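You operate a simulated robot arm through the tools that you are given. There is no shell and no other tool. Be economical: measure what you need, move in short steps, check, and stop when the job is done.

You run a simulated two-armed robot. Do the job below in one go: nothing can be reset, and whatever is moved stays where it is left.

Task
Plug the yellow hose end into the AIR IN box, then open the main air and switch machine two on.
Fine: force knob at SOFT; the drain lever and the other knobs stay. Let nothing fall to the floor.

Only the result counts: the job must be done as asked and must still hold three seconds after the hand-in. Knocking over, shifting, dropping, spilling or breaking anything else fails it.

Robot
Two 7-joint arms with two-finger parallel grippers on one trunk, on a base that drives. Base frame: it is fixed to the floor where the robot stands at the start and does not move with it; the origin is under the middle of the robot, x ahead of it, y to its left, z up. Lengths are in m, angles in degrees, forces in N, time in s.
The left shoulder is at the start at [0.026, 0.101, 1.312], the right one opposite. Places, roughly: air knob of machine two [1.3, -0.1, 0.9]; blue button marked clear [0.5, 0.1, 1.1]; crank with orange grip [0.5, 0.1, 0.7]; knob marked force [1, -0.1, 1.3]; knob marked lot [0.5, 0, 1.2]; knob marked oil [0.5, 0.1, 0.9]; lever marked drain [0.5, 0.3, 0.8]; lever marked main air [0.5, 0.3, 1]; open box marked air in [0.5, -0.1, 0.5]; speed knob of machine two [1.1, -0.1, 0.9]; switch of machine two [0.9, -0.2, 0.9]. Payload 2.4 kg a hand.
Tool frame (each hand has its own): the origin (TCP) lies between the finger pads and is the grasp point; the fingertips stand 0.024 m ahead of it; z points along the fingers, y is the line along which they close. Largest opening 0.068 m; finger width 0.017, thickness 0.01; the body of the gripper, 0.04 by 0.07 m, starts 0.041 m behind the TCP.
Orientation is told as [roll, pitch, yaw] about the base's x, y, z axes, in that order, counted from this pose: with the fingers straight down and closing along the base's y, the tool's x points along the base's -x, its y along +y and its z along -z.

Tools
- The arms move only by the tool apply_moves. It takes "left_series", "right_series" or both (then of equal length, played together; a hand with none holds still); each is a list of rows, each a list of 7 numbers: the shift along the tool's x, y, z in m, then the turn, a rotation vector about the tool's x, y, z in degrees, then the finger opening in m, from 0 to 0.068. In form: [[x, y, z, wx, wy, wz, fingers], ...]. A call has 1 to 8 rows; each row shifts and turns the commanded pose from where the row before left it, along the tool's axes as they then stand. A row lasts 0.2 s, in which the tool goes at most 0.05 m and 8.6 degrees; a call with a longer step from one row to the next is refused whole, and so is a gripper value outside its range. Where a pose cannot be reached the arm comes as near as it can. A force on the tool above 40 N (or 10 N above the force at the start of the call, whichever is more), or a blocked arm, ends the call early, and 0.2 s more pass. Each finger travels about 0.072 m/s and halts on what it meets, pressing with about 21 N; the grip force reading is that of the motor and also rises with nothing between the fingers. The clock runs only during rows and for 0.2 s after the last one: add rows that do not move to give the fingers time. It gives the time, the measured TCP pose, the force on the tool (base axes), the opening and the grip force at its end, in the units of the frame above (readings bear some noise), with the torque about the TCP (base axes, N m) and any sound that the robot's microphone picked up, and new pictures: "views" is both (left out), scene, wrist or none (wrist: the cameras of the hands that moved).
- Cameras (640 x 400 px; columns grow to the right, rows downward): "scene" is now at [0.1029, 0.0279, 1.4698]; the picture's right is [0.32, -0.95, 0.00], its down [-0.52, -0.17, -0.84] and it looks along [0.79, 0.27, -0.55] (base axes); focal length 214 px, centre (320, 200). "left" rides on the left gripper at [0.084, -0.011, -0.075] in its tool frame; the picture's right is [0.13, 0.99, 0.00], its down [-0.60, 0.08, -0.79] and it looks along [-0.79, 0.10, 0.61] (tool axes); focal length 251 px, centre (320, 200). "right" rides on the right gripper at [0.084, 0.011, -0.075] in its tool frame; the picture's right is [-0.13, 0.99, 0.00], its down [-0.60, -0.08, -0.79] and it looks along [-0.79, -0.10, 0.61] (tool axes); focal length 251 px, centre (320, 200). There is no depth. A picture from a camera that has moved, and an enlarged one, comes with that camera's place and axes in the base frame and with its lens.
- lift_body(by): slides the trunk up (or, below 0, down) by that many m; the arms and the scene camera ride with it, the base frame stays. It gives what a move gives, with no picture.
- drive_base(legs): drives the robot by 1 to 6 legs, each [ahead, left, turn to the left] in m, m and degrees, along the robot's own axes; the way and the turn of a leg run together, so that a leg with both is an arc; at most 1.5 m and 180 degrees a leg. The arms and the cameras ride along, it lands a little off, and it stops where it bumps. It gives what a move gives, and a new picture of the scene camera.
- aim_head(pan, tilt): turns the head with the scene camera to pan (to the left, within 86 degrees either way) and tilt (down, from -29 to 69), counted from straight ahead of the robot. It gives what a move gives, and a new picture of the scene camera.
- close_up(camera, box): a new picture of the part [left, top, right, bottom] of that camera's present view, enlarged. No time passes.
- sign_off(): hands the job in; it is judged then, once.

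Work in short steps. Places have to be worked out from the pictures, the camera data and where the tool is seen: move nearer, look again, correct. Check each grasp and each placing, and mend what went wrong. You have 120 turns and 260 pictures in all, those below and enlarged ones among them. Open the grippers and draw the arms clear of the work before you hand the job in, unless the task says otherwise; then end with one line.

The tools are called after "Call:" as a command line: name --argument value ..., lists and objects as JSON in quotes. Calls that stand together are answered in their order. apply_moves: Moves the arms, as the interface text tells. Its arguments: {"type":"object","properties":{"left_series":{"type":"array"},"right_series":{"type":"array"},"views":{"type":"string","enum":["both","scene","wrist","none"]}},"required":[]} The other tools are called the same way: lift_body (by) slides the trunk up or down; drive_base (legs) drives the base; aim_head (pan, tilt) turns the head that bears the scene camera; close_up (camera, box) takes an enlarged picture of a part of a camera's view; sign_off () hands the job in.

At the start:

```text
time: 0.0
left_ee_pos: [0.2801, 0.2211, 1.2951]
left_ee_rot: [0.0, -0.2, 0.0]
left_contact_force: [0.0, 0.0, -0.8]
left_ft_torque: [-0.02, 0.01, -0.02]
left_gripper_width: 0.0679
left_grasp_force: 0.1
right_ee_pos: [0.3258, -0.023, 1.377]
right_ee_rot: [0.1, -0.2, 0.0]
right_contact_force: [-0.1, 0.9, 0.7]
right_ft_torque: [-0.02, 0.03, -0.01]
right_gripper_width: 0.0679
right_grasp_force: 0.0
trunk travel left (down, up): [-0.525, 0.324]
robot x, y, heading: [-0.0001, 0.0022, 0.2]
head pan, tilt: [18.5, 33.1]
```

scene: 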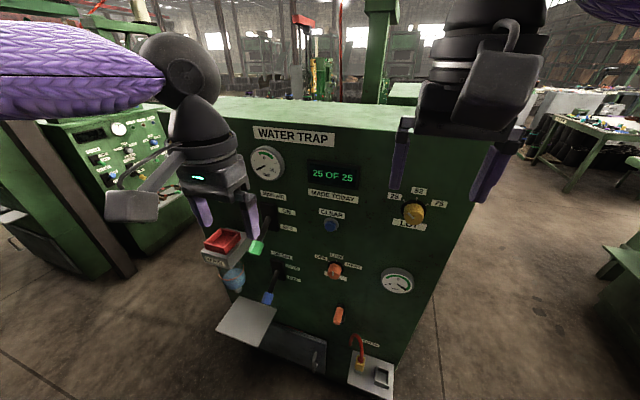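
right: 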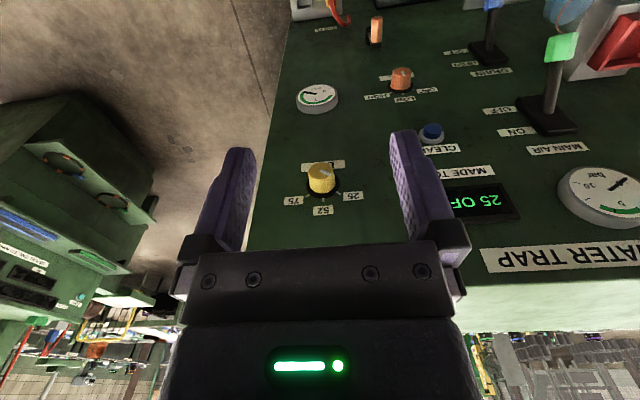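
left: 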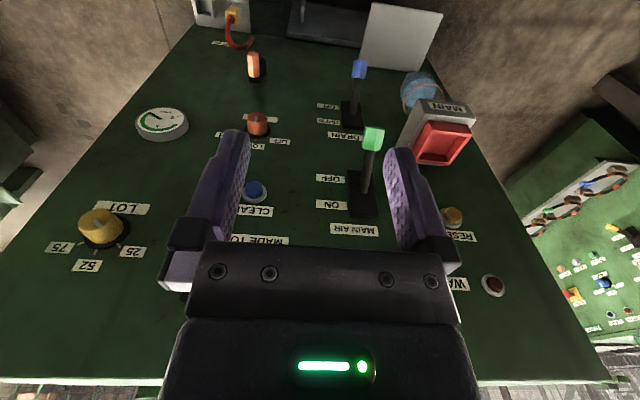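

I'll look closely at the front panel first: the hose end, AIR IN box and levers.

Call:
close_up --camera "scene" --box '[200, 280, 420, 400]'

Call:
close_up --camera "scene" --box '[190, 130, 450, 300]'

Call:
aim_head --pan 10 --tilt 60

```text
2.91 times, centred on (310, 340) of scene
camera zoom: at [0.1029, 0.0279, 1.4698], right [0.32, -0.95, 0.0], down [-0.52, -0.17, -0.84], along [0.79, 0.27, -0.55], focal length 624 px, centre (349, -207)
```

zoom: 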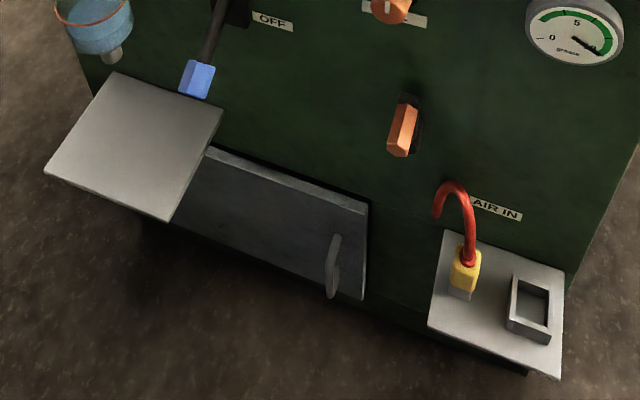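

```text
2.35 times, centred on (320, 215) of scene
camera zoom: at [0.1029, 0.0279, 1.4698], right [0.32, -0.95, 0.0], down [-0.52, -0.17, -0.84], along [0.79, 0.27, -0.55], focal length 505 px, centre (320, 165)
```

zoom: 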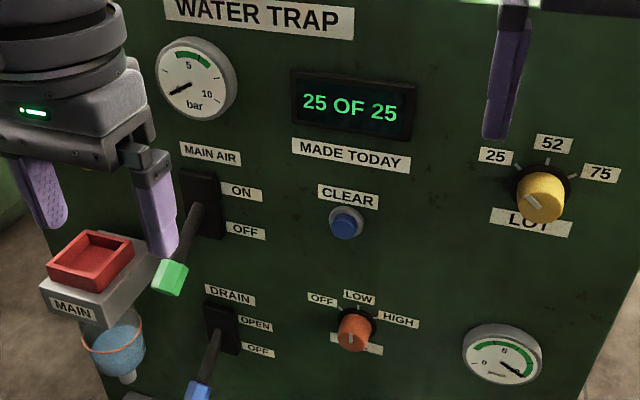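

```text
time: 0.9
left_ee_pos: [0.2812, 0.2215, 1.2957]
left_ee_rot: [-0.1, -0.2, 0.1]
left_contact_force: [0.0, -0.6, -1.3]
left_ft_torque: [-0.01, -0.01, 0.05]
left_gripper_width: 0.0679
left_grasp_force: 0.1
right_ee_pos: [0.3248, -0.0238, 1.3787]
right_ee_rot: [0.1, -0.1, -0.1]
right_contact_force: [-0.1, -0.1, 0.4]
right_ft_torque: [-0.05, 0.02, 0.0]
right_gripper_width: 0.0682
right_grasp_force: 0.0
trunk travel left (down, up): [-0.525, 0.324]
robot x, y, heading: [-0.0016, 0.0052, 0.2]
head pan, tilt: [10.0, 60.0]
camera scene: at [0.0842, 0.0112, 1.4326], right [0.17, -0.98, 0.0], down [-0.85, -0.15, -0.5], along [0.49, 0.09, -0.87], focal length 214 px, centre (320, 200)
```

scene: 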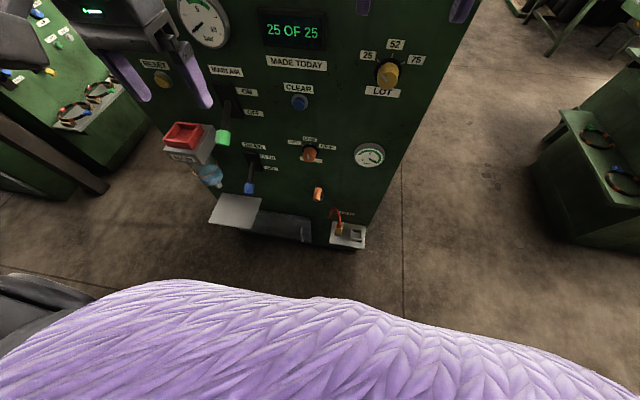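

Hose end appears near [0.45, 0.0, 0.55], box around [0.45, -0.08, 0.52]. I lower the trunk so that the right hand can get there; both hands stand about 0.2 m off the panel.

Call:
lift_body --by -0.45

Call:
aim_head --pan 0 --tilt 50

Call:
close_up --camera "right" --box '[0, 0, 640, 400]'

```text
refused: -0.45 is not a number from -0.4 to 0.4
```

```text
time: 1.6
left_ee_pos: [0.2802, 0.221, 1.296]
left_ee_rot: [-0.1, -0.1, 0.2]
left_contact_force: [0.0, 0.0, 0.6]
left_ft_torque: [-0.02, 0.0, -0.02]
left_gripper_width: 0.0676
left_grasp_force: 0.0
right_ee_pos: [0.3251, -0.0237, 1.3779]
right_ee_rot: [0.2, -0.1, -0.1]
right_contact_force: [-0.2, 0.5, 0.5]
right_ft_torque: [0.03, 0.0, 0.0]
right_gripper_width: 0.068
right_grasp_force: 0.0
trunk travel left (down, up): [-0.525, 0.324]
robot x, y, heading: [0.0014, -0.0023, 0.1]
head pan, tilt: [0.0, 50.0]
camera scene: at [0.0954, -0.0003, 1.4451], right [0.0, -1.0, 0.0], down [-0.77, 0.0, -0.64], along [0.64, 0.0, -0.77], focal length 214 px, centre (320, 200)
```

scene: 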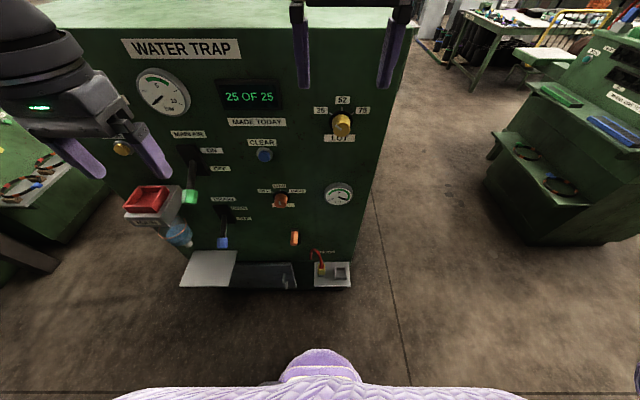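

```text
1.00 times, centred on (320, 200) of right (not enlarged: the box is as wide or as high as the picture)
camera zoom: at [0.2406, -0.0124, 1.4523], right [0.13, 0.99, 0.0], down [0.6, -0.08, 0.79], along [0.79, -0.1, -0.61], focal length 251 px, centre (320, 200)
```

zoom: 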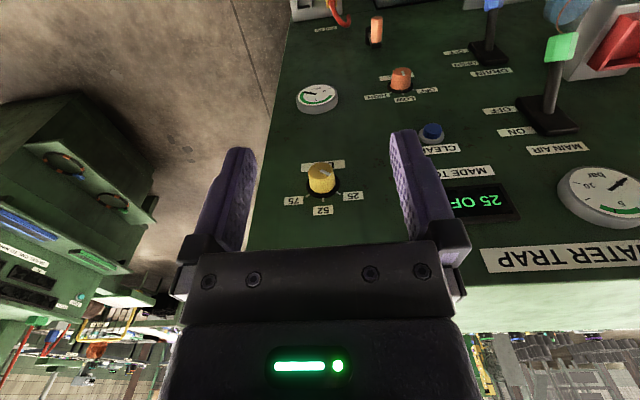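

I lower in steps of 0.4 at most.

Call:
lift_body --by -0.4

Call:
close_up --camera "right" --box '[0, 0, 640, 400]'

Call:
close_up --camera "scene" --box '[160, 100, 480, 300]'

```text
time: 5.5
left_ee_pos: [0.2786, 0.2221, 0.8956]
left_ee_rot: [0.0, -0.2, 0.2]
left_contact_force: [0.2, 0.2, 0.0]
left_ft_torque: [0.02, -0.03, -0.01]
left_gripper_width: 0.0681
left_grasp_force: 0.1
right_ee_pos: [0.3262, -0.0234, 0.9794]
right_ee_rot: [0.2, -0.1, -0.1]
right_contact_force: [0.1, 0.8, 0.0]
right_ft_torque: [0.02, -0.01, 0.0]
right_gripper_width: 0.0683
right_grasp_force: 0.0
trunk travel left (down, up): [-0.125, 0.724]
robot x, y, heading: [0.0003, 0.0026, 0.1]
head pan, tilt: [0.0, 50.0]
```

```text
1.00 times, centred on (320, 200) of right (not enlarged: the box is as wide or as high as the picture)
camera zoom: at [0.2405, -0.0125, 1.0525], right [0.13, 0.99, 0.0], down [0.6, -0.08, 0.79], along [0.79, -0.1, -0.61], focal length 251 px, centre (320, 200)
```

zoom: 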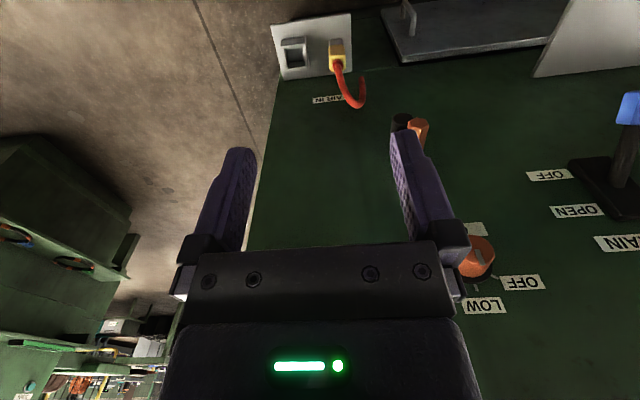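

```text
2.00 times, centred on (320, 200) of scene
camera zoom: at [0.1715, -0.0004, 1.04], right [0.0, -1.0, 0.0], down [-0.77, 0.0, -0.64], along [0.64, 0.0, -0.77], focal length 429 px, centre (320, 200)
```

zoom: 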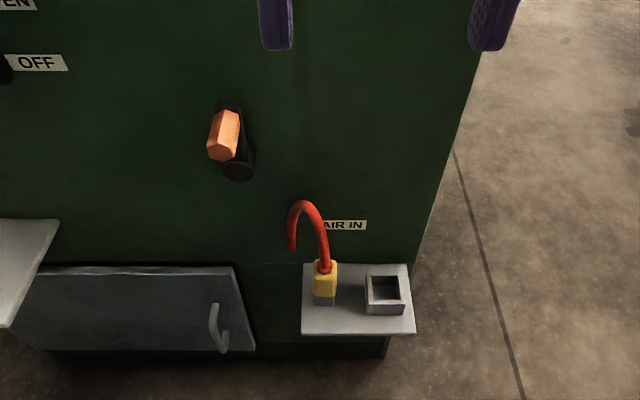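

Yellow end estimated at about [0.478, -0.005, 0.49], box opening at [0.463, -0.092, 0.48], hose arching back toward the panel. I tilt the right tool 35° so it comes in from the front and above.

Call:
apply_moves --right_series '[[0, 0, 0, 0, -7, 0, 0.068], [0, 0, 0, 0, -7, 0, 0.068], [0, 0, 0, 0, -7, 0, 0.068], [0, 0, 0, 0, -7, 0, 0.068], [0, 0, 0, 0, -7, 0, 0.068]]' --views "none"

Call:
apply_moves --right_series '[[0.0182, 0.0023, 0.0421, 0, 0, 0, 0.068], [0.0182, 0.0023, 0.0421, 0, 0, 0, 0.068], [0.0182, 0.0023, 0.0421, 0, 0, 0, 0.068], [0.0182, 0.0023, 0.0421, 0, 0, 0, 0.068], [0.0182, 0.0023, 0.0421, 0, 0, 0, 0.068], [0.0182, 0.0023, 0.0421, 0, 0, 0, 0.068], [0.0182, 0.0023, 0.0421, 0, 0, 0, 0.068], [0.0182, 0.0023, 0.0421, 0, 0, 0, 0.068]]'

```text
time: 6.7
left_ee_pos: [0.2802, 0.2213, 0.8953]
left_ee_rot: [0.0, 0.0, 0.1]
left_contact_force: [0.5, 0.1, 0.1]
left_ft_torque: [0.02, -0.03, 0.0]
left_gripper_width: 0.068
left_grasp_force: 0.1
right_ee_pos: [0.325, -0.0223, 0.9781]
right_ee_rot: [0.1, -35.2, -0.2]
right_contact_force: [-0.4, 0.0, 0.2]
right_ft_torque: [0.0, 0.01, 0.01]
right_gripper_width: 0.068
right_grasp_force: 0.1
trunk travel left (down, up): [-0.125, 0.724]
robot x, y, heading: [-0.003, -0.0029, 0.1]
head pan, tilt: [0.0, 50.0]
```

```text
time: 8.5
left_ee_pos: [0.2807, 0.2219, 0.8963]
left_ee_rot: [0.1, 0.0, 0.1]
left_contact_force: [0.6, 0.7, -0.6]
left_ft_torque: [0.01, 0.0, -0.03]
left_gripper_width: 0.0682
left_grasp_force: 0.1
right_ee_pos: [0.3982, -0.0018, 0.6187]
right_ee_rot: [0.2, -35.3, 0.0]
right_contact_force: [0.1, 0.1, 0.0]
right_ft_torque: [0.04, 0.0, 0.01]
right_gripper_width: 0.0682
right_grasp_force: 0.0
trunk travel left (down, up): [-0.125, 0.724]
robot x, y, heading: [-0.002, 0.0016, -0.2]
head pan, tilt: [0.0, 50.0]
camera scene: at [0.1715, -0.0004, 1.04], right [0.0, -1.0, 0.0], down [-0.77, 0.0, -0.64], along [0.64, 0.0, -0.77], focal length 214 px, centre (320, 200)
camera right: at [0.2867, 0.0096, 0.6304], right [0.11, 0.99, 0.08], down [0.04, -0.08, 1.0], along [0.99, -0.1, -0.05], focal length 251 px, centre (320, 200)
```

scene: 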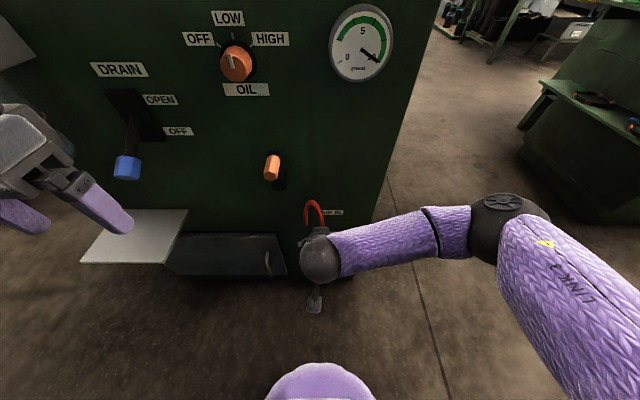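
right: 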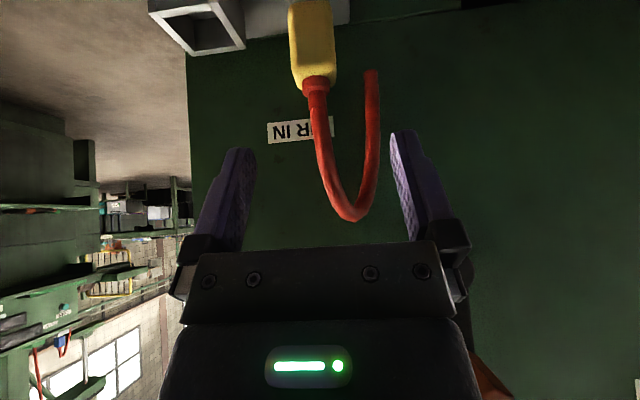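

The end lies straight ahead along the tool axis. I close in along tool z by 0.10 with a small y correction, then look.

Call:
apply_moves --right_series '[[0, -0.002, 0.035, 0, 0, 0, 0.068], [0, -0.002, 0.035, 0, 0, 0, 0.068], [0, -0.002, 0.03, 0, 0, 0, 0.068]]' --views "wrist"

```text
time: 9.3
left_ee_pos: [0.281, 0.2208, 0.8958]
left_ee_rot: [0.0, -0.2, 0.1]
left_contact_force: [0.5, 0.3, 0.4]
left_ft_torque: [0.03, 0.01, 0.04]
left_gripper_width: 0.0682
left_grasp_force: 0.0
right_ee_pos: [0.4551, -0.009, 0.5388]
right_ee_rot: [0.1, -35.1, -0.1]
right_contact_force: [0.5, -0.3, 0.5]
right_ft_torque: [0.01, 0.0, 0.0]
right_gripper_width: 0.0679
right_grasp_force: 0.0
trunk travel left (down, up): [-0.125, 0.724]
robot x, y, heading: [0.0014, 0.0015, -0.3]
head pan, tilt: [0.0, 50.0]
camera right: at [0.3434, 0.0021, 0.5506], right [0.11, 0.99, 0.08], down [0.04, -0.08, 1.0], along [0.99, -0.1, -0.05], focal length 251 px, centre (320, 200)
```

right: 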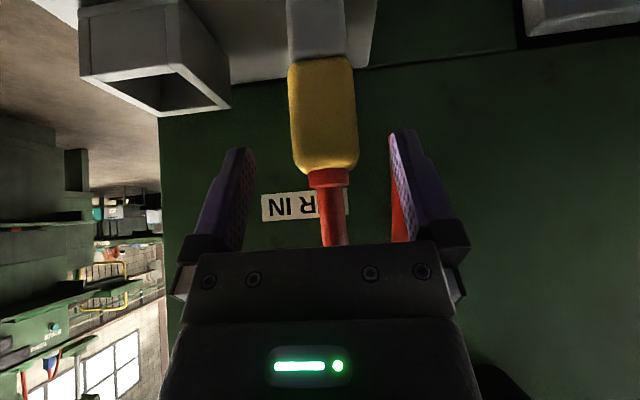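

The yellow body spans about z 0.473–0.531 and is centred between the fingers. I advance to TCP ≈ [0.470, -0.008, 0.502] and look before closing.

Call:
apply_moves --right_series '[[0.004, 0.0, 0.019, 0, 0, 0, 0.068], [0.004, 0.001, 0.019, 0, 0, 0, 0.068]]' --views "wrist"

Call:
close_up --camera "scene" --box '[260, 180, 380, 280]'

```text
time: 9.9
left_ee_pos: [0.28, 0.2205, 0.8952]
left_ee_rot: [0.1, 0.0, 0.0]
left_contact_force: [-0.7, -0.1, 0.2]
left_ft_torque: [0.05, -0.01, 0.01]
left_gripper_width: 0.0679
left_grasp_force: 0.1
right_ee_pos: [0.4701, -0.0089, 0.5013]
right_ee_rot: [0.2, -35.1, -0.1]
right_contact_force: [0.6, 0.3, -0.7]
right_ft_torque: [0.0, 0.0, 0.0]
right_gripper_width: 0.0679
right_grasp_force: 0.0
trunk travel left (down, up): [-0.125, 0.724]
robot x, y, heading: [-0.001, 0.0004, 0.2]
head pan, tilt: [0.0, 50.0]
camera right: at [0.3579, 0.003, 0.5138], right [0.11, 0.99, 0.08], down [0.04, -0.08, 1.0], along [0.99, -0.1, -0.05], focal length 251 px, centre (320, 200)
```

right: 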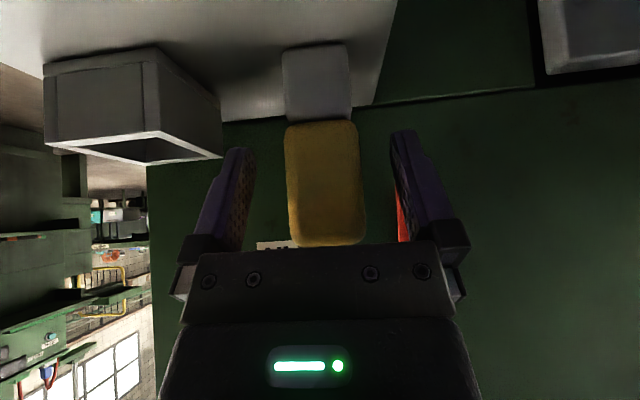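

```text
4.00 times, centred on (320, 230) of scene
camera zoom: at [0.1716, -0.0004, 1.04], right [0.0, -1.0, 0.0], down [-0.77, 0.0, -0.64], along [0.64, 0.0, -0.77], focal length 858 px, centre (320, 80)
```

zoom: 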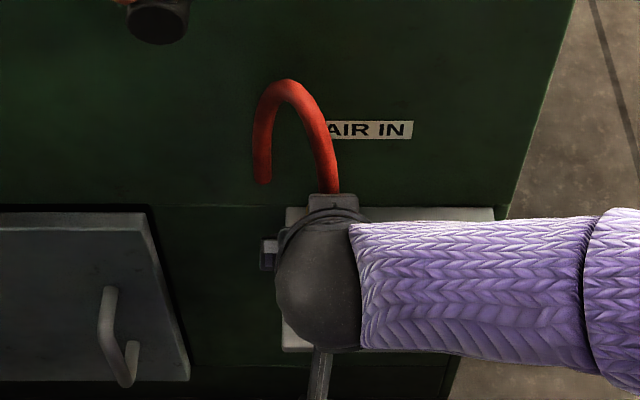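

Well framed. I close on the yellow body.

Call:
apply_moves --right_series '[[0, 0, 0, 0, 0, 0, 0.02], [0, 0, 0, 0, 0, 0, 0.02], [0, 0, 0, 0, 0, 0, 0.02], [0, 0, 0, 0, 0, 0, 0.02]]' --views "wrist"

```text
time: 10.9
left_ee_pos: [0.28, 0.2213, 0.8953]
left_ee_rot: [0.0, 0.0, 0.0]
left_contact_force: [0.1, -0.5, 0.8]
left_ft_torque: [0.0, 0.02, 0.0]
left_gripper_width: 0.0678
left_grasp_force: 0.2
right_ee_pos: [0.4704, -0.0081, 0.5019]
right_ee_rot: [0.2, -35.2, -0.2]
right_contact_force: [0.2, -0.4, -0.4]
right_ft_torque: [-0.04, -0.02, -0.02]
right_gripper_width: 0.0337
right_grasp_force: 20.6
trunk travel left (down, up): [-0.125, 0.724]
robot x, y, heading: [-0.0014, -0.0016, 0.4]
head pan, tilt: [0.0, 50.0]
camera right: at [0.3579, 0.0029, 0.514], right [0.11, 0.99, 0.08], down [0.04, -0.08, 1.0], along [0.99, -0.1, -0.05], focal length 251 px, centre (320, 200)
```

right: 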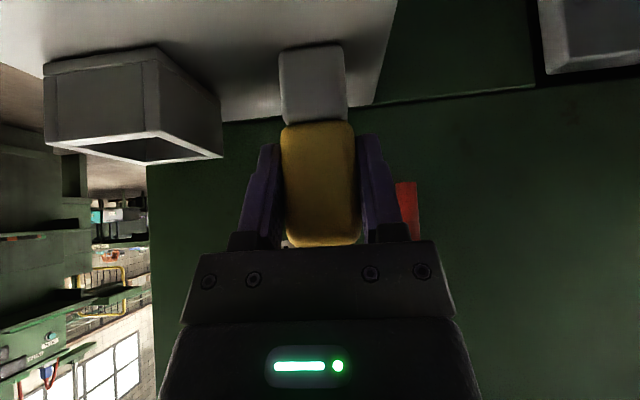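

Gripped at 0.034 m. I lift 0.055 straight up.

Call:
apply_moves --right_series '[[-0.0105, 0, -0.015, 0, 0, 0, 0.02], [-0.0105, 0, -0.015, 0, 0, 0, 0.02], [-0.0105, 0, -0.015, 0, 0, 0, 0.02], [0, 0, 0, 0, 0, 0, 0.02]]' --views "both"

```text
time: 11.9
left_ee_pos: [0.2795, 0.2215, 0.8953]
left_ee_rot: [-0.1, 0.0, 0.1]
left_contact_force: [-0.7, -0.3, -0.3]
left_ft_torque: [0.0, 0.0, -0.02]
left_gripper_width: 0.0682
left_grasp_force: 0.1
right_ee_pos: [0.4719, -0.0099, 0.5554]
right_ee_rot: [0.2, -35.2, -0.3]
right_contact_force: [0.7, -0.3, -1.0]
right_ft_torque: [0.0, -0.02, 0.0]
right_gripper_width: 0.034
right_grasp_force: 20.8
trunk travel left (down, up): [-0.125, 0.724]
robot x, y, heading: [-0.0003, 0.0001, 0.0]
head pan, tilt: [0.0, 50.0]
camera scene: at [0.1717, -0.0004, 1.0399], right [0.0, -1.0, 0.0], down [-0.77, 0.0, -0.64], along [0.64, 0.0, -0.77], focal length 214 px, centre (320, 200)
camera right: at [0.3595, 0.0019, 0.5685], right [0.11, 0.99, 0.08], down [0.04, -0.08, 1.0], along [0.99, -0.1, -0.05], focal length 251 px, centre (320, 200)
```

scene: 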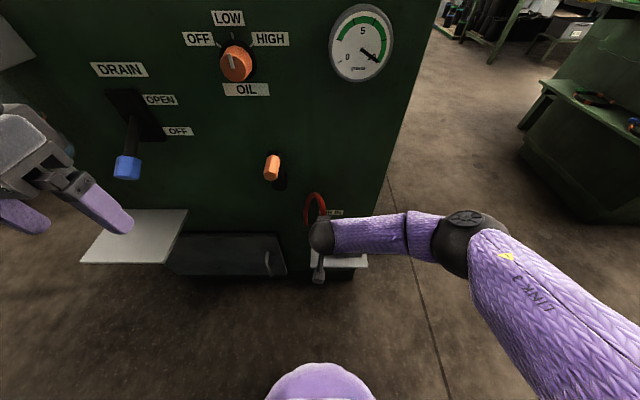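
right: 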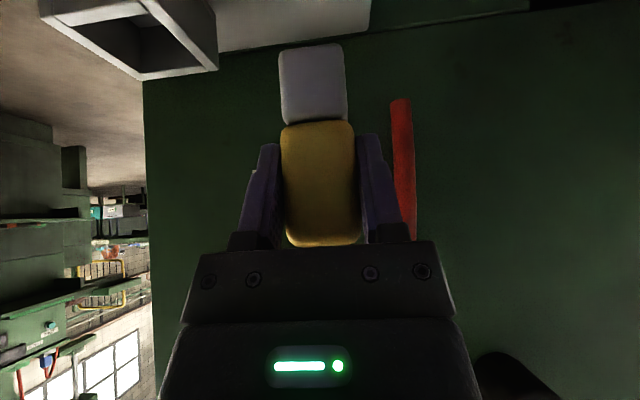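

I zoom on the box to measure its rim.

Call:
close_up --camera "right" --box '[20, 0, 240, 137]'

```text
2.91 times, centred on (130, 68) of right
camera zoom: at [0.3595, 0.0019, 0.5685], right [0.11, 0.99, 0.08], down [0.04, -0.08, 1.0], along [0.99, -0.1, -0.05], focal length 731 px, centre (873, 582)
```

zoom: 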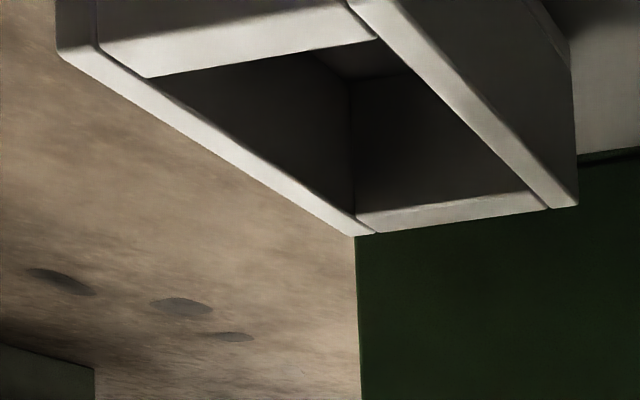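

Hole is roughly x 0.455–0.495, y -0.112 to -0.075 with rim z ≈ 0.475; the plug centre is at about [0.483, -0.009]. I move across 0.086 in -y and 4 mm back, staying above the rim.

Call:
apply_moves --right_series '[[0.0008, -0.0215, -0.0006, 0, 0, 0, 0.02], [0.0008, -0.0215, -0.0006, 0, 0, 0, 0.02], [0.0008, -0.0215, -0.0006, 0, 0, 0, 0.02], [0.0008, -0.0215, -0.0006, 0, 0, 0, 0.02], [0, 0, 0, 0, 0, 0, 0.02]]' --views "wrist"

Call:
close_up --camera "right" --box '[200, 0, 440, 150]'

Call:
close_up --camera "scene" --box '[280, 180, 400, 280]'

```text
time: 13.1
left_ee_pos: [0.2807, 0.2207, 0.8962]
left_ee_rot: [0.0, -0.2, 0.1]
left_contact_force: [-0.1, 0.4, -0.6]
left_ft_torque: [0.01, 0.02, -0.02]
left_gripper_width: 0.0681
left_grasp_force: 0.1
right_ee_pos: [0.4679, -0.0946, 0.5568]
right_ee_rot: [0.2, -35.2, -0.1]
right_contact_force: [0.5, 0.3, -0.8]
right_ft_torque: [0.0, 0.01, -0.01]
right_gripper_width: 0.0338
right_grasp_force: 20.4
trunk travel left (down, up): [-0.125, 0.724]
robot x, y, heading: [-0.0017, -0.0016, -0.1]
head pan, tilt: [0.0, 50.0]
camera right: at [0.3554, -0.0834, 0.5688], right [0.11, 0.99, 0.08], down [0.04, -0.08, 1.0], along [0.99, -0.1, -0.05], focal length 251 px, centre (320, 200)
```

right: 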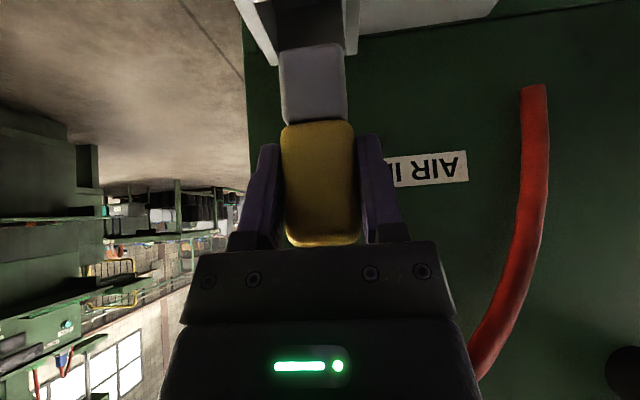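

```text
2.67 times, centred on (320, 75) of right
camera zoom: at [0.3554, -0.0834, 0.5688], right [0.11, 0.99, 0.08], down [0.04, -0.08, 1.0], along [0.99, -0.1, -0.05], focal length 670 px, centre (320, 533)
```

zoom: 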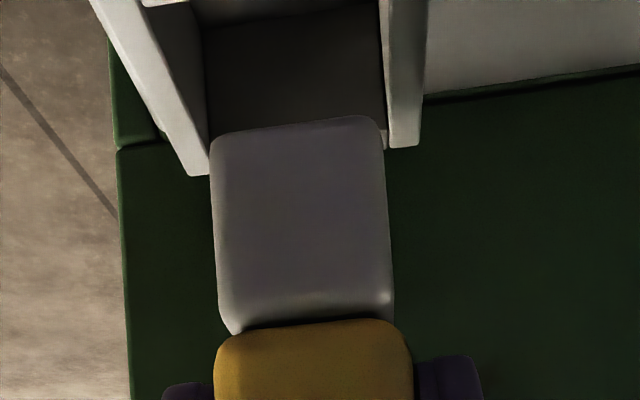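

```text
4.00 times, centred on (340, 230) of scene
camera zoom: at [0.1717, -0.0005, 1.04], right [0.0, -1.0, 0.0], down [-0.77, 0.0, -0.64], along [0.64, 0.0, -0.77], focal length 858 px, centre (240, 80)
```

zoom: 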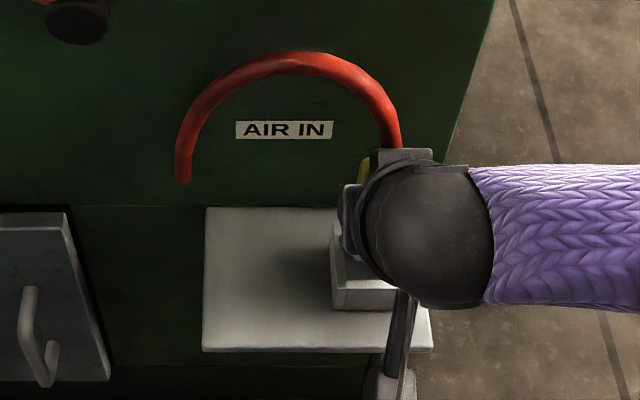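

The tip sits about 3 mm toward +y of the hole's centre; x looks right. I shift -3 mm in y and descend 0.03 slowly while watching the force.

Call:
apply_moves --right_series '[[0, -0.003, 0, 0, 0, 0, 0.02], [0.0029, 0, 0.0041, 0, 0, 0, 0.02], [0.0029, 0, 0.0041, 0, 0, 0, 0.02], [0.0029, 0, 0.0041, 0, 0, 0, 0.02], [0.0029, 0, 0.0041, 0, 0, 0, 0.02], [0.0029, 0, 0.0041, 0, 0, 0, 0.02], [0.0029, 0, 0.0041, 0, 0, 0, 0.02], [0, 0, 0, 0, 0, 0, 0.02]]' --views "wrist"

Call:
close_up --camera "right" --box '[200, 0, 440, 150]'

```text
time: 14.9
left_ee_pos: [0.2807, 0.2216, 0.8968]
left_ee_rot: [0.0, -0.1, 0.1]
left_contact_force: [-0.2, 0.5, 0.0]
left_ft_torque: [0.01, 0.01, -0.01]
left_gripper_width: 0.0679
left_grasp_force: 0.1
right_ee_pos: [0.4682, -0.0987, 0.527]
right_ee_rot: [0.3, -35.1, -0.2]
right_contact_force: [-0.5, -0.1, -1.5]
right_ft_torque: [-0.02, 0.02, 0.04]
right_gripper_width: 0.0338
right_grasp_force: 21.2
trunk travel left (down, up): [-0.125, 0.724]
robot x, y, heading: [0.0011, -0.0033, -0.2]
head pan, tilt: [0.0, 50.0]
camera right: at [0.3558, -0.0874, 0.5393], right [0.11, 0.99, 0.08], down [0.04, -0.08, 1.0], along [0.99, -0.1, -0.05], focal length 251 px, centre (320, 200)
```

right: 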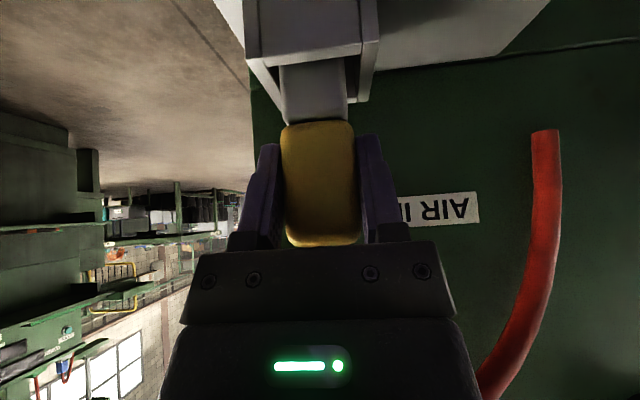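

```text
2.67 times, centred on (320, 75) of right
camera zoom: at [0.3558, -0.0874, 0.5393], right [0.11, 0.99, 0.08], down [0.04, -0.08, 1.0], along [0.99, -0.1, -0.05], focal length 670 px, centre (320, 533)
```

zoom: 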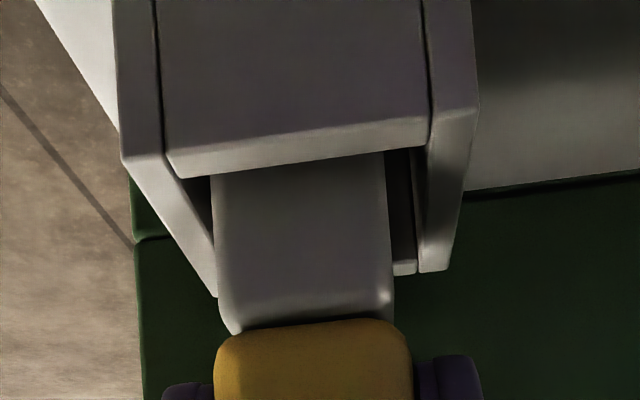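

The tip is inside the frame with no force. I go on down the remaining ~0.028 m.

Call:
apply_moves --right_series '[[0.0029, 0, 0.0041, 0, 0, 0, 0.02], [0.0029, 0, 0.0041, 0, 0, 0, 0.02], [0.0029, 0, 0.0041, 0, 0, 0, 0.02], [0.0029, 0, 0.0041, 0, 0, 0, 0.02], [0.0029, 0, 0.0041, 0, 0, 0, 0.02], [0.0012, 0, 0.0016, 0, 0, 0, 0.02], [0, 0, 0, 0, 0, 0, 0.02]]' --views "wrist"

Call:
close_up --camera "right" --box '[200, 0, 440, 150]'

```text
time: 16.5
left_ee_pos: [0.2782, 0.2218, 0.8966]
left_ee_rot: [-0.1, -0.3, 0.1]
left_contact_force: [0.7, -0.1, 0.5]
left_ft_torque: [0.0, -0.02, 0.0]
left_gripper_width: 0.0677
left_grasp_force: 0.0
right_ee_pos: [0.4689, -0.1, 0.5]
right_ee_rot: [0.1, -35.6, -0.1]
right_contact_force: [1.0, -5.9, 38.5]
right_ft_torque: [-0.65, -0.11, 0.04]
right_gripper_width: 0.0337
right_grasp_force: 21.0
trunk travel left (down, up): [-0.125, 0.724]
robot x, y, heading: [0.0008, -0.0022, -0.0]
head pan, tilt: [0.0, 50.0]
camera right: at [0.3564, -0.0867, 0.513], right [0.11, 0.99, 0.08], down [0.03, -0.08, 1.0], along [0.99, -0.1, -0.04], focal length 251 px, centre (320, 200)
```

right: 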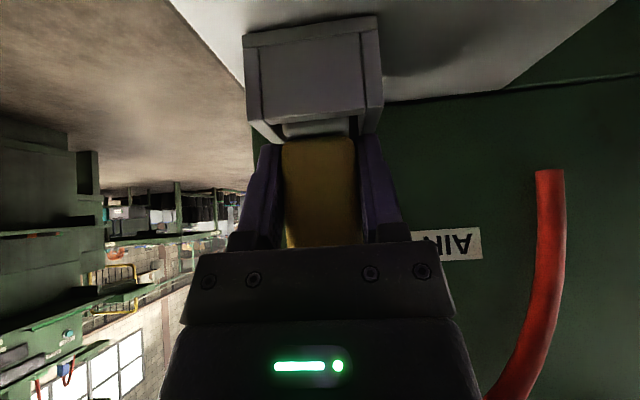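

```text
2.67 times, centred on (320, 75) of right
camera zoom: at [0.3564, -0.0867, 0.513], right [0.11, 0.99, 0.08], down [0.03, -0.08, 1.0], along [0.99, -0.1, -0.04], focal length 670 px, centre (320, 533)
```

zoom: 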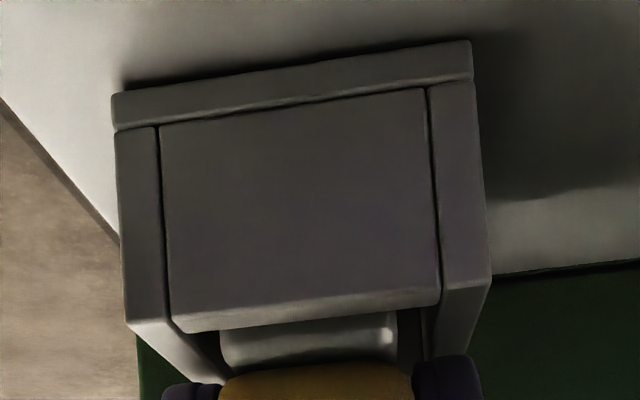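

38 N upward: the plug has bottomed out in the box (and slid ~7 mm in the fingers). I relieve the push by 3 mm, then open the fingers.

Call:
apply_moves --right_series '[[-0.0017, 0, -0.0025, 0, 0, 0, 0.02], [0, 0, 0, 0, 0, 0, 0.034], [0, 0, 0, 0, 0, 0, 0.05], [0, 0, 0, 0, 0, 0, 0.05]]' --views "wrist"

Call:
close_up --camera "right" --box '[200, 0, 440, 150]'

```text
time: 17.5
left_ee_pos: [0.2799, 0.2218, 0.8954]
left_ee_rot: [-0.1, -0.2, 0.2]
left_contact_force: [-0.3, -0.3, -0.6]
left_ft_torque: [0.0, 0.01, 0.01]
left_gripper_width: 0.0678
left_grasp_force: 0.1
right_ee_pos: [0.4673, -0.0966, 0.502]
right_ee_rot: [0.2, -34.9, -0.1]
right_contact_force: [-2.1, 9.2, 12.9]
right_ft_torque: [-0.05, -0.07, 0.05]
right_gripper_width: 0.0419
right_grasp_force: 0.1
trunk travel left (down, up): [-0.125, 0.724]
robot x, y, heading: [-0.0034, 0.0011, -0.3]
head pan, tilt: [0.0, 50.0]
camera right: at [0.3548, -0.0859, 0.5141], right [0.11, 0.99, 0.08], down [0.04, -0.08, 1.0], along [0.99, -0.1, -0.05], focal length 251 px, centre (320, 200)
```

right: 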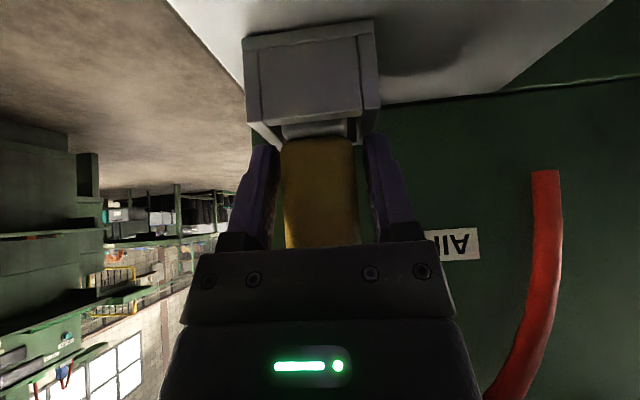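

```text
2.67 times, centred on (320, 75) of right
camera zoom: at [0.3548, -0.0859, 0.5141], right [0.11, 0.99, 0.08], down [0.04, -0.08, 1.0], along [0.99, -0.1, -0.05], focal length 670 px, centre (320, 533)
```

zoom: 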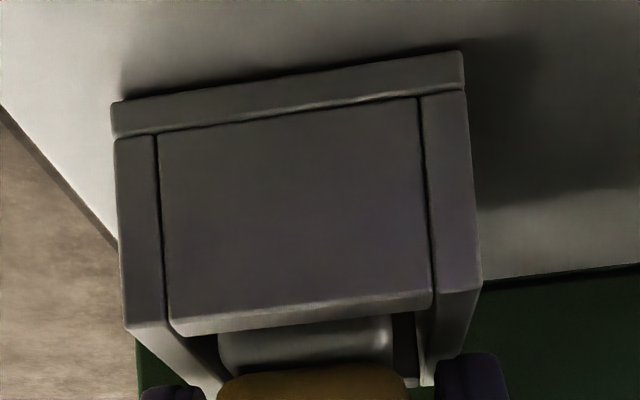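

Fingers are off the plug but a fingertip seems to rub on the rim (13 N). I raise 12 mm straight up, then open a little more.

Call:
apply_moves --right_series '[[-0.0034, 0, -0.005, 0, 0, 0, 0.042], [-0.0034, 0, -0.005, 0, 0, 0, 0.042], [0, 0, 0, 0, 0, 0, 0.052], [0, 0, 0, 0, 0, 0, 0.052]]' --views "wrist"

```text
time: 18.5
left_ee_pos: [0.2807, 0.2209, 0.8953]
left_ee_rot: [0.1, 0.2, 0.1]
left_contact_force: [0.4, 1.1, -0.3]
left_ft_torque: [0.02, -0.01, 0.01]
left_gripper_width: 0.068
left_grasp_force: 0.1
right_ee_pos: [0.4676, -0.0984, 0.5136]
right_ee_rot: [0.2, -35.2, -0.3]
right_contact_force: [-0.5, -0.5, -0.2]
right_ft_torque: [-0.01, 0.04, -0.01]
right_gripper_width: 0.0521
right_grasp_force: 0.1
trunk travel left (down, up): [-0.125, 0.724]
robot x, y, heading: [-0.001, 0.0012, 0.2]
head pan, tilt: [0.0, 50.0]
camera right: at [0.3548, -0.0876, 0.5259], right [0.11, 0.99, 0.08], down [0.04, -0.08, 1.0], along [0.99, -0.1, -0.05], focal length 251 px, centre (320, 200)
```

right: 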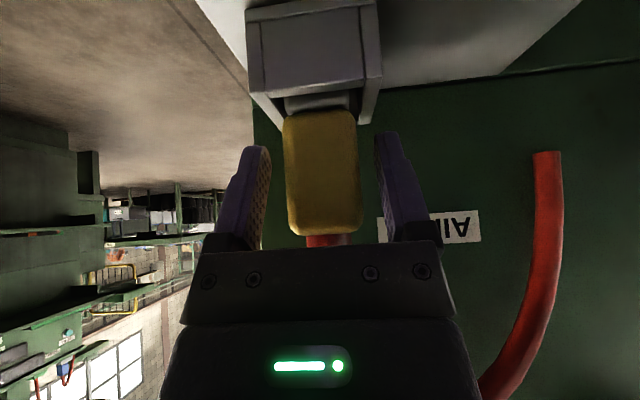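

The plug stands in the box, free of the fingers. I retract along the tool axis.

Call:
apply_moves --right_series '[[0, 0, -0.04, 0, 0, 0, 0.06], [0, 0, -0.045, 0, 0, 0, 0.068], [0, 0, -0.045, 0, 0, 0, 0.068], [0, 0, 0, 0, 0, 0, 0.068]]' --views "both"

Call:
close_up --camera "right" --box '[240, 0, 400, 100]'

```text
time: 19.5
left_ee_pos: [0.2793, 0.2221, 0.8958]
left_ee_rot: [0.1, 0.0, 0.1]
left_contact_force: [-0.5, -0.6, -0.2]
left_ft_torque: [0.07, -0.03, -0.03]
left_gripper_width: 0.0681
left_grasp_force: 0.0
right_ee_pos: [0.3927, -0.1007, 0.6178]
right_ee_rot: [0.1, -35.1, -0.2]
right_contact_force: [-0.8, 0.7, 0.8]
right_ft_torque: [0.0, 0.02, -0.01]
right_gripper_width: 0.068
right_grasp_force: 0.1
trunk travel left (down, up): [-0.125, 0.724]
robot x, y, heading: [0.0036, -0.0007, 0.0]
head pan, tilt: [0.0, 50.0]
camera scene: at [0.1715, -0.0005, 1.04], right [0.0, -1.0, 0.0], down [-0.77, 0.0, -0.64], along [0.64, 0.0, -0.77], focal length 214 px, centre (320, 200)
camera right: at [0.2802, -0.0897, 0.6296], right [0.11, 0.99, 0.08], down [0.04, -0.08, 1.0], along [0.99, -0.1, -0.05], focal length 251 px, centre (320, 200)
```

scene: 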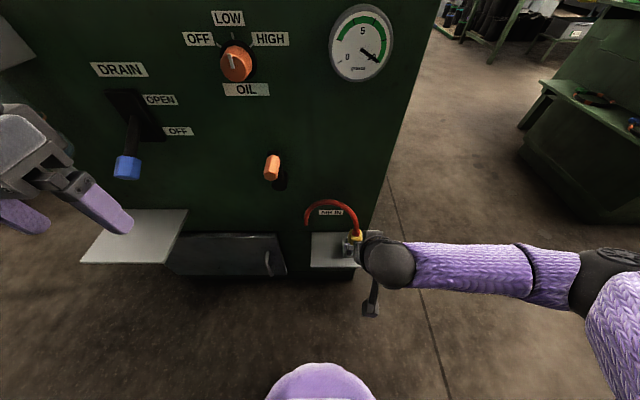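
right: 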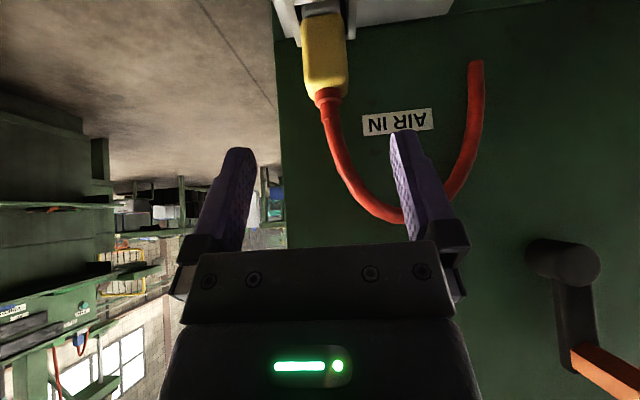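

```text
4.00 times, centred on (320, 50) of right
camera zoom: at [0.2802, -0.0897, 0.6296], right [0.11, 0.99, 0.08], down [0.04, -0.08, 1.0], along [0.99, -0.1, -0.05], focal length 1006 px, centre (320, 800)
```

zoom: 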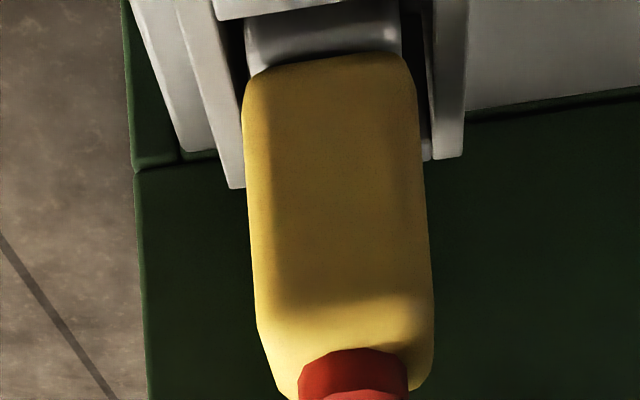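

Plug is seated in the box. I pull the right arm further back, then raise the trunk for the main-air lever.

Call:
apply_moves --right_series '[[0, 0, -0.045, 0, 0, 0, 0.068], [0, 0, -0.045, 0, 0, 0, 0.068], [0, 0, -0.04, 0, 0, 0, 0.068]]' --views "none"

Call:
drive_base --legs '[[-0.15, 0, 0]]'

Call:
lift_body --by 0.25

Call:
aim_head --pan 25 --tilt 30

Call:
close_up --camera "left" --box '[0, 0, 640, 400]'

```text
time: 20.3
left_ee_pos: [0.2801, 0.2228, 0.8956]
left_ee_rot: [-0.1, 0.0, 0.1]
left_contact_force: [-0.7, -0.5, -1.2]
left_ft_torque: [0.0, -0.01, -0.04]
left_gripper_width: 0.0679
left_grasp_force: 0.0
right_ee_pos: [0.3447, -0.0853, 0.7168]
right_ee_rot: [0.0, -35.1, -0.2]
right_contact_force: [-0.3, 0.4, 0.0]
right_ft_torque: [0.01, -0.01, 0.01]
right_gripper_width: 0.0679
right_grasp_force: 0.0
right hand out of reach, approached as far as the arm can: row 3
trunk travel left (down, up): [-0.125, 0.724]
robot x, y, heading: [0.0015, -0.0004, -0.2]
head pan, tilt: [0.0, 50.0]
```

```text
time: 21.6
left_ee_pos: [0.1264, 0.2215, 0.8964]
left_ee_rot: [0.1, 0.0, 0.1]
left_contact_force: [-0.1, -1.0, -0.5]
left_ft_torque: [0.0, 0.01, 0.01]
left_gripper_width: 0.0678
left_grasp_force: 0.1
right_ee_pos: [0.1916, -0.0843, 0.7169]
right_ee_rot: [0.1, -35.1, -0.3]
right_contact_force: [0.7, -0.9, -0.1]
right_ft_torque: [0.02, -0.03, -0.04]
right_gripper_width: 0.068
right_grasp_force: 0.1
trunk travel left (down, up): [-0.125, 0.724]
robot x, y, heading: [-0.1546, 0.0004, 0.0]
head pan, tilt: [0.0, 50.0]
camera scene: at [0.0188, -0.0005, 1.0399], right [0.0, -1.0, 0.0], down [-0.77, 0.0, -0.64], along [0.64, 0.0, -0.77], focal length 214 px, centre (320, 200)
```

scene: 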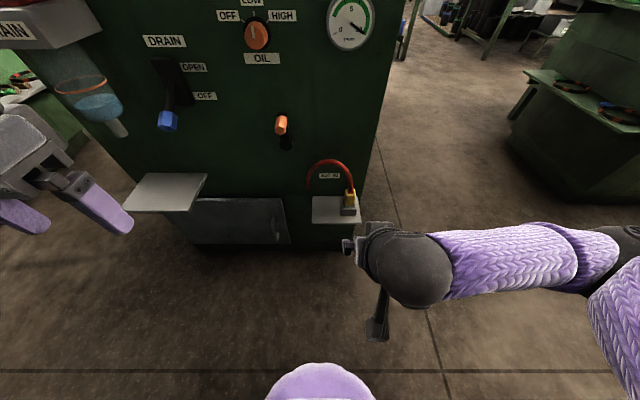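

```text
time: 24.2
left_ee_pos: [0.1284, 0.2212, 1.1437]
left_ee_rot: [0.0, 0.0, 0.1]
left_contact_force: [-0.4, 0.3, -0.5]
left_ft_torque: [-0.02, 0.05, 0.02]
left_gripper_width: 0.068
left_grasp_force: 0.1
right_ee_pos: [0.1919, -0.0841, 0.9662]
right_ee_rot: [0.2, -35.1, -0.1]
right_contact_force: [0.0, 0.8, -0.7]
right_ft_torque: [-0.01, -0.02, 0.0]
right_gripper_width: 0.068
right_grasp_force: 0.1
trunk travel left (down, up): [-0.375, 0.475]
robot x, y, heading: [-0.1536, -0.0015, 0.1]
head pan, tilt: [0.0, 50.0]
```

```text
time: 25.1
left_ee_pos: [0.1267, 0.2225, 1.145]
left_ee_rot: [-0.1, -0.1, 0.1]
left_contact_force: [0.7, -0.2, 0.6]
left_ft_torque: [-0.01, 0.0, 0.0]
left_gripper_width: 0.068
left_grasp_force: 0.0
right_ee_pos: [0.1926, -0.0839, 0.9669]
right_ee_rot: [0.1, -35.0, -0.2]
right_contact_force: [-0.3, 0.0, 0.0]
right_ft_torque: [0.0, -0.05, 0.0]
right_gripper_width: 0.0679
right_grasp_force: 0.0
trunk travel left (down, up): [-0.375, 0.475]
robot x, y, heading: [-0.1532, -0.0001, -0.1]
head pan, tilt: [25.0, 30.0]
camera scene: at [-0.0355, 0.0377, 1.3238], right [0.42, -0.91, 0.0], down [-0.45, -0.21, -0.87], along [0.79, 0.36, -0.5], focal length 214 px, centre (320, 200)
```

scene: 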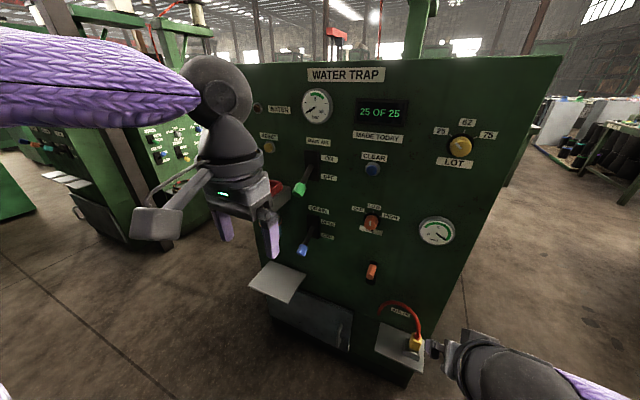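

```text
1.00 times, centred on (320, 200) of left (not enlarged: the box is as wide or as high as the picture)
camera zoom: at [0.0431, 0.2102, 1.2214], right [-0.13, 0.99, 0.0], down [0.6, 0.08, 0.79], along [0.79, 0.1, -0.61], focal length 251 px, centre (320, 200)
```

zoom: 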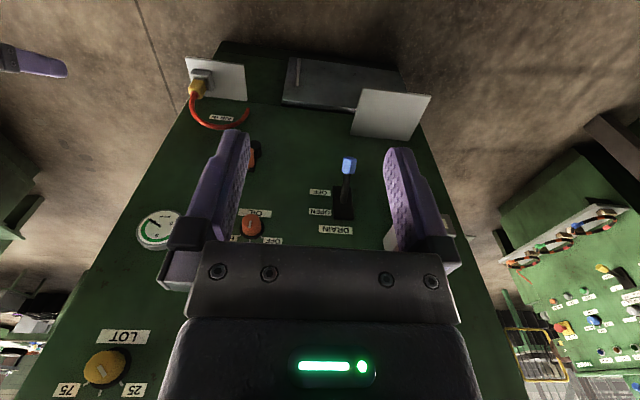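

I tilt the left tool about 60° forward and close the fingers, to nudge the lever from beneath; then I look again.

Call:
apply_moves --left_series '[[0, 0, 0, 0, -8.5, 0, 0.05], [0, 0, 0, 0, -8.5, 0, 0.03], [0, 0, 0, 0, -8.5, 0, 0.01], [0, 0, 0, 0, -8.5, 0, 0], [0, 0, 0, 0, -8.5, 0, 0], [0, 0, 0, 0, -8.5, 0, 0], [0, 0, 0, 0, -8.5, 0, 0]]' --views "both"

Call:
close_up --camera "scene" --box '[240, 120, 400, 220]'

```text
time: 26.7
left_ee_pos: [0.1701, 0.2462, 1.1796]
left_ee_rot: [0.0, -59.8, 0.0]
left_contact_force: [-0.3, -0.2, 0.8]
left_ft_torque: [-0.03, -0.01, -0.01]
left_gripper_width: 0.0
left_grasp_force: 20.5
left hand out of reach, approached as far as the arm can: row 5, 6, 7
right_ee_pos: [0.1924, -0.0843, 0.967]
right_ee_rot: [0.1, -35.1, -0.2]
right_contact_force: [-0.3, 0.1, 0.2]
right_ft_torque: [0.02, -0.03, 0.05]
right_gripper_width: 0.0682
right_grasp_force: 0.0
trunk travel left (down, up): [-0.375, 0.475]
robot x, y, heading: [-0.1494, -0.0006, 0.2]
head pan, tilt: [25.0, 30.0]
camera scene: at [-0.0357, 0.0377, 1.3239], right [0.42, -0.91, 0.0], down [-0.45, -0.21, -0.87], along [0.79, 0.37, -0.5], focal length 214 px, centre (320, 200)
camera left: at [0.0626, 0.2341, 1.1458], right [-0.07, 0.99, -0.11], down [-0.38, 0.08, 0.92], along [0.92, 0.1, 0.37], focal length 251 px, centre (320, 200)
```

scene: 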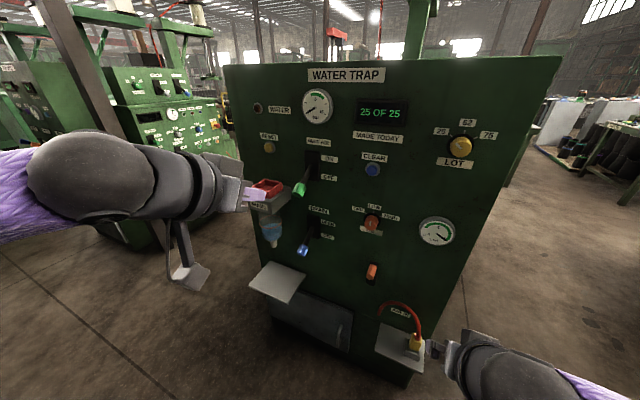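
left: 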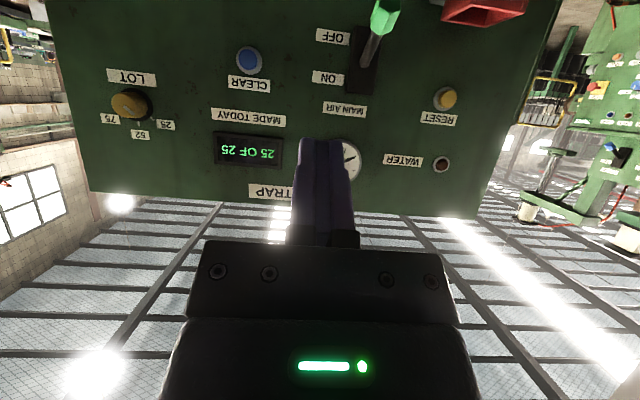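

```text
4.00 times, centred on (320, 170) of scene
camera zoom: at [-0.0357, 0.0377, 1.3239], right [0.42, -0.91, 0.0], down [-0.45, -0.21, -0.87], along [0.79, 0.37, -0.5], focal length 858 px, centre (320, 320)
```

zoom: 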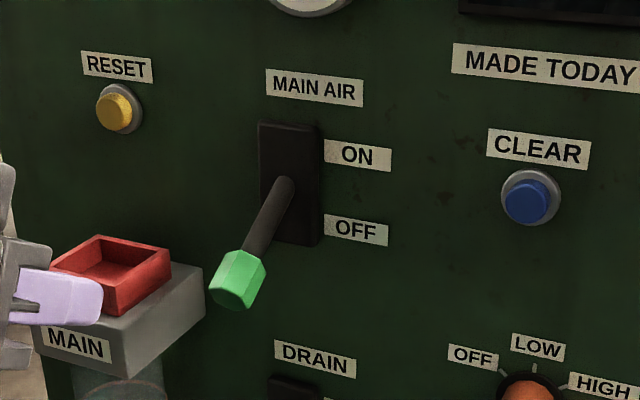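

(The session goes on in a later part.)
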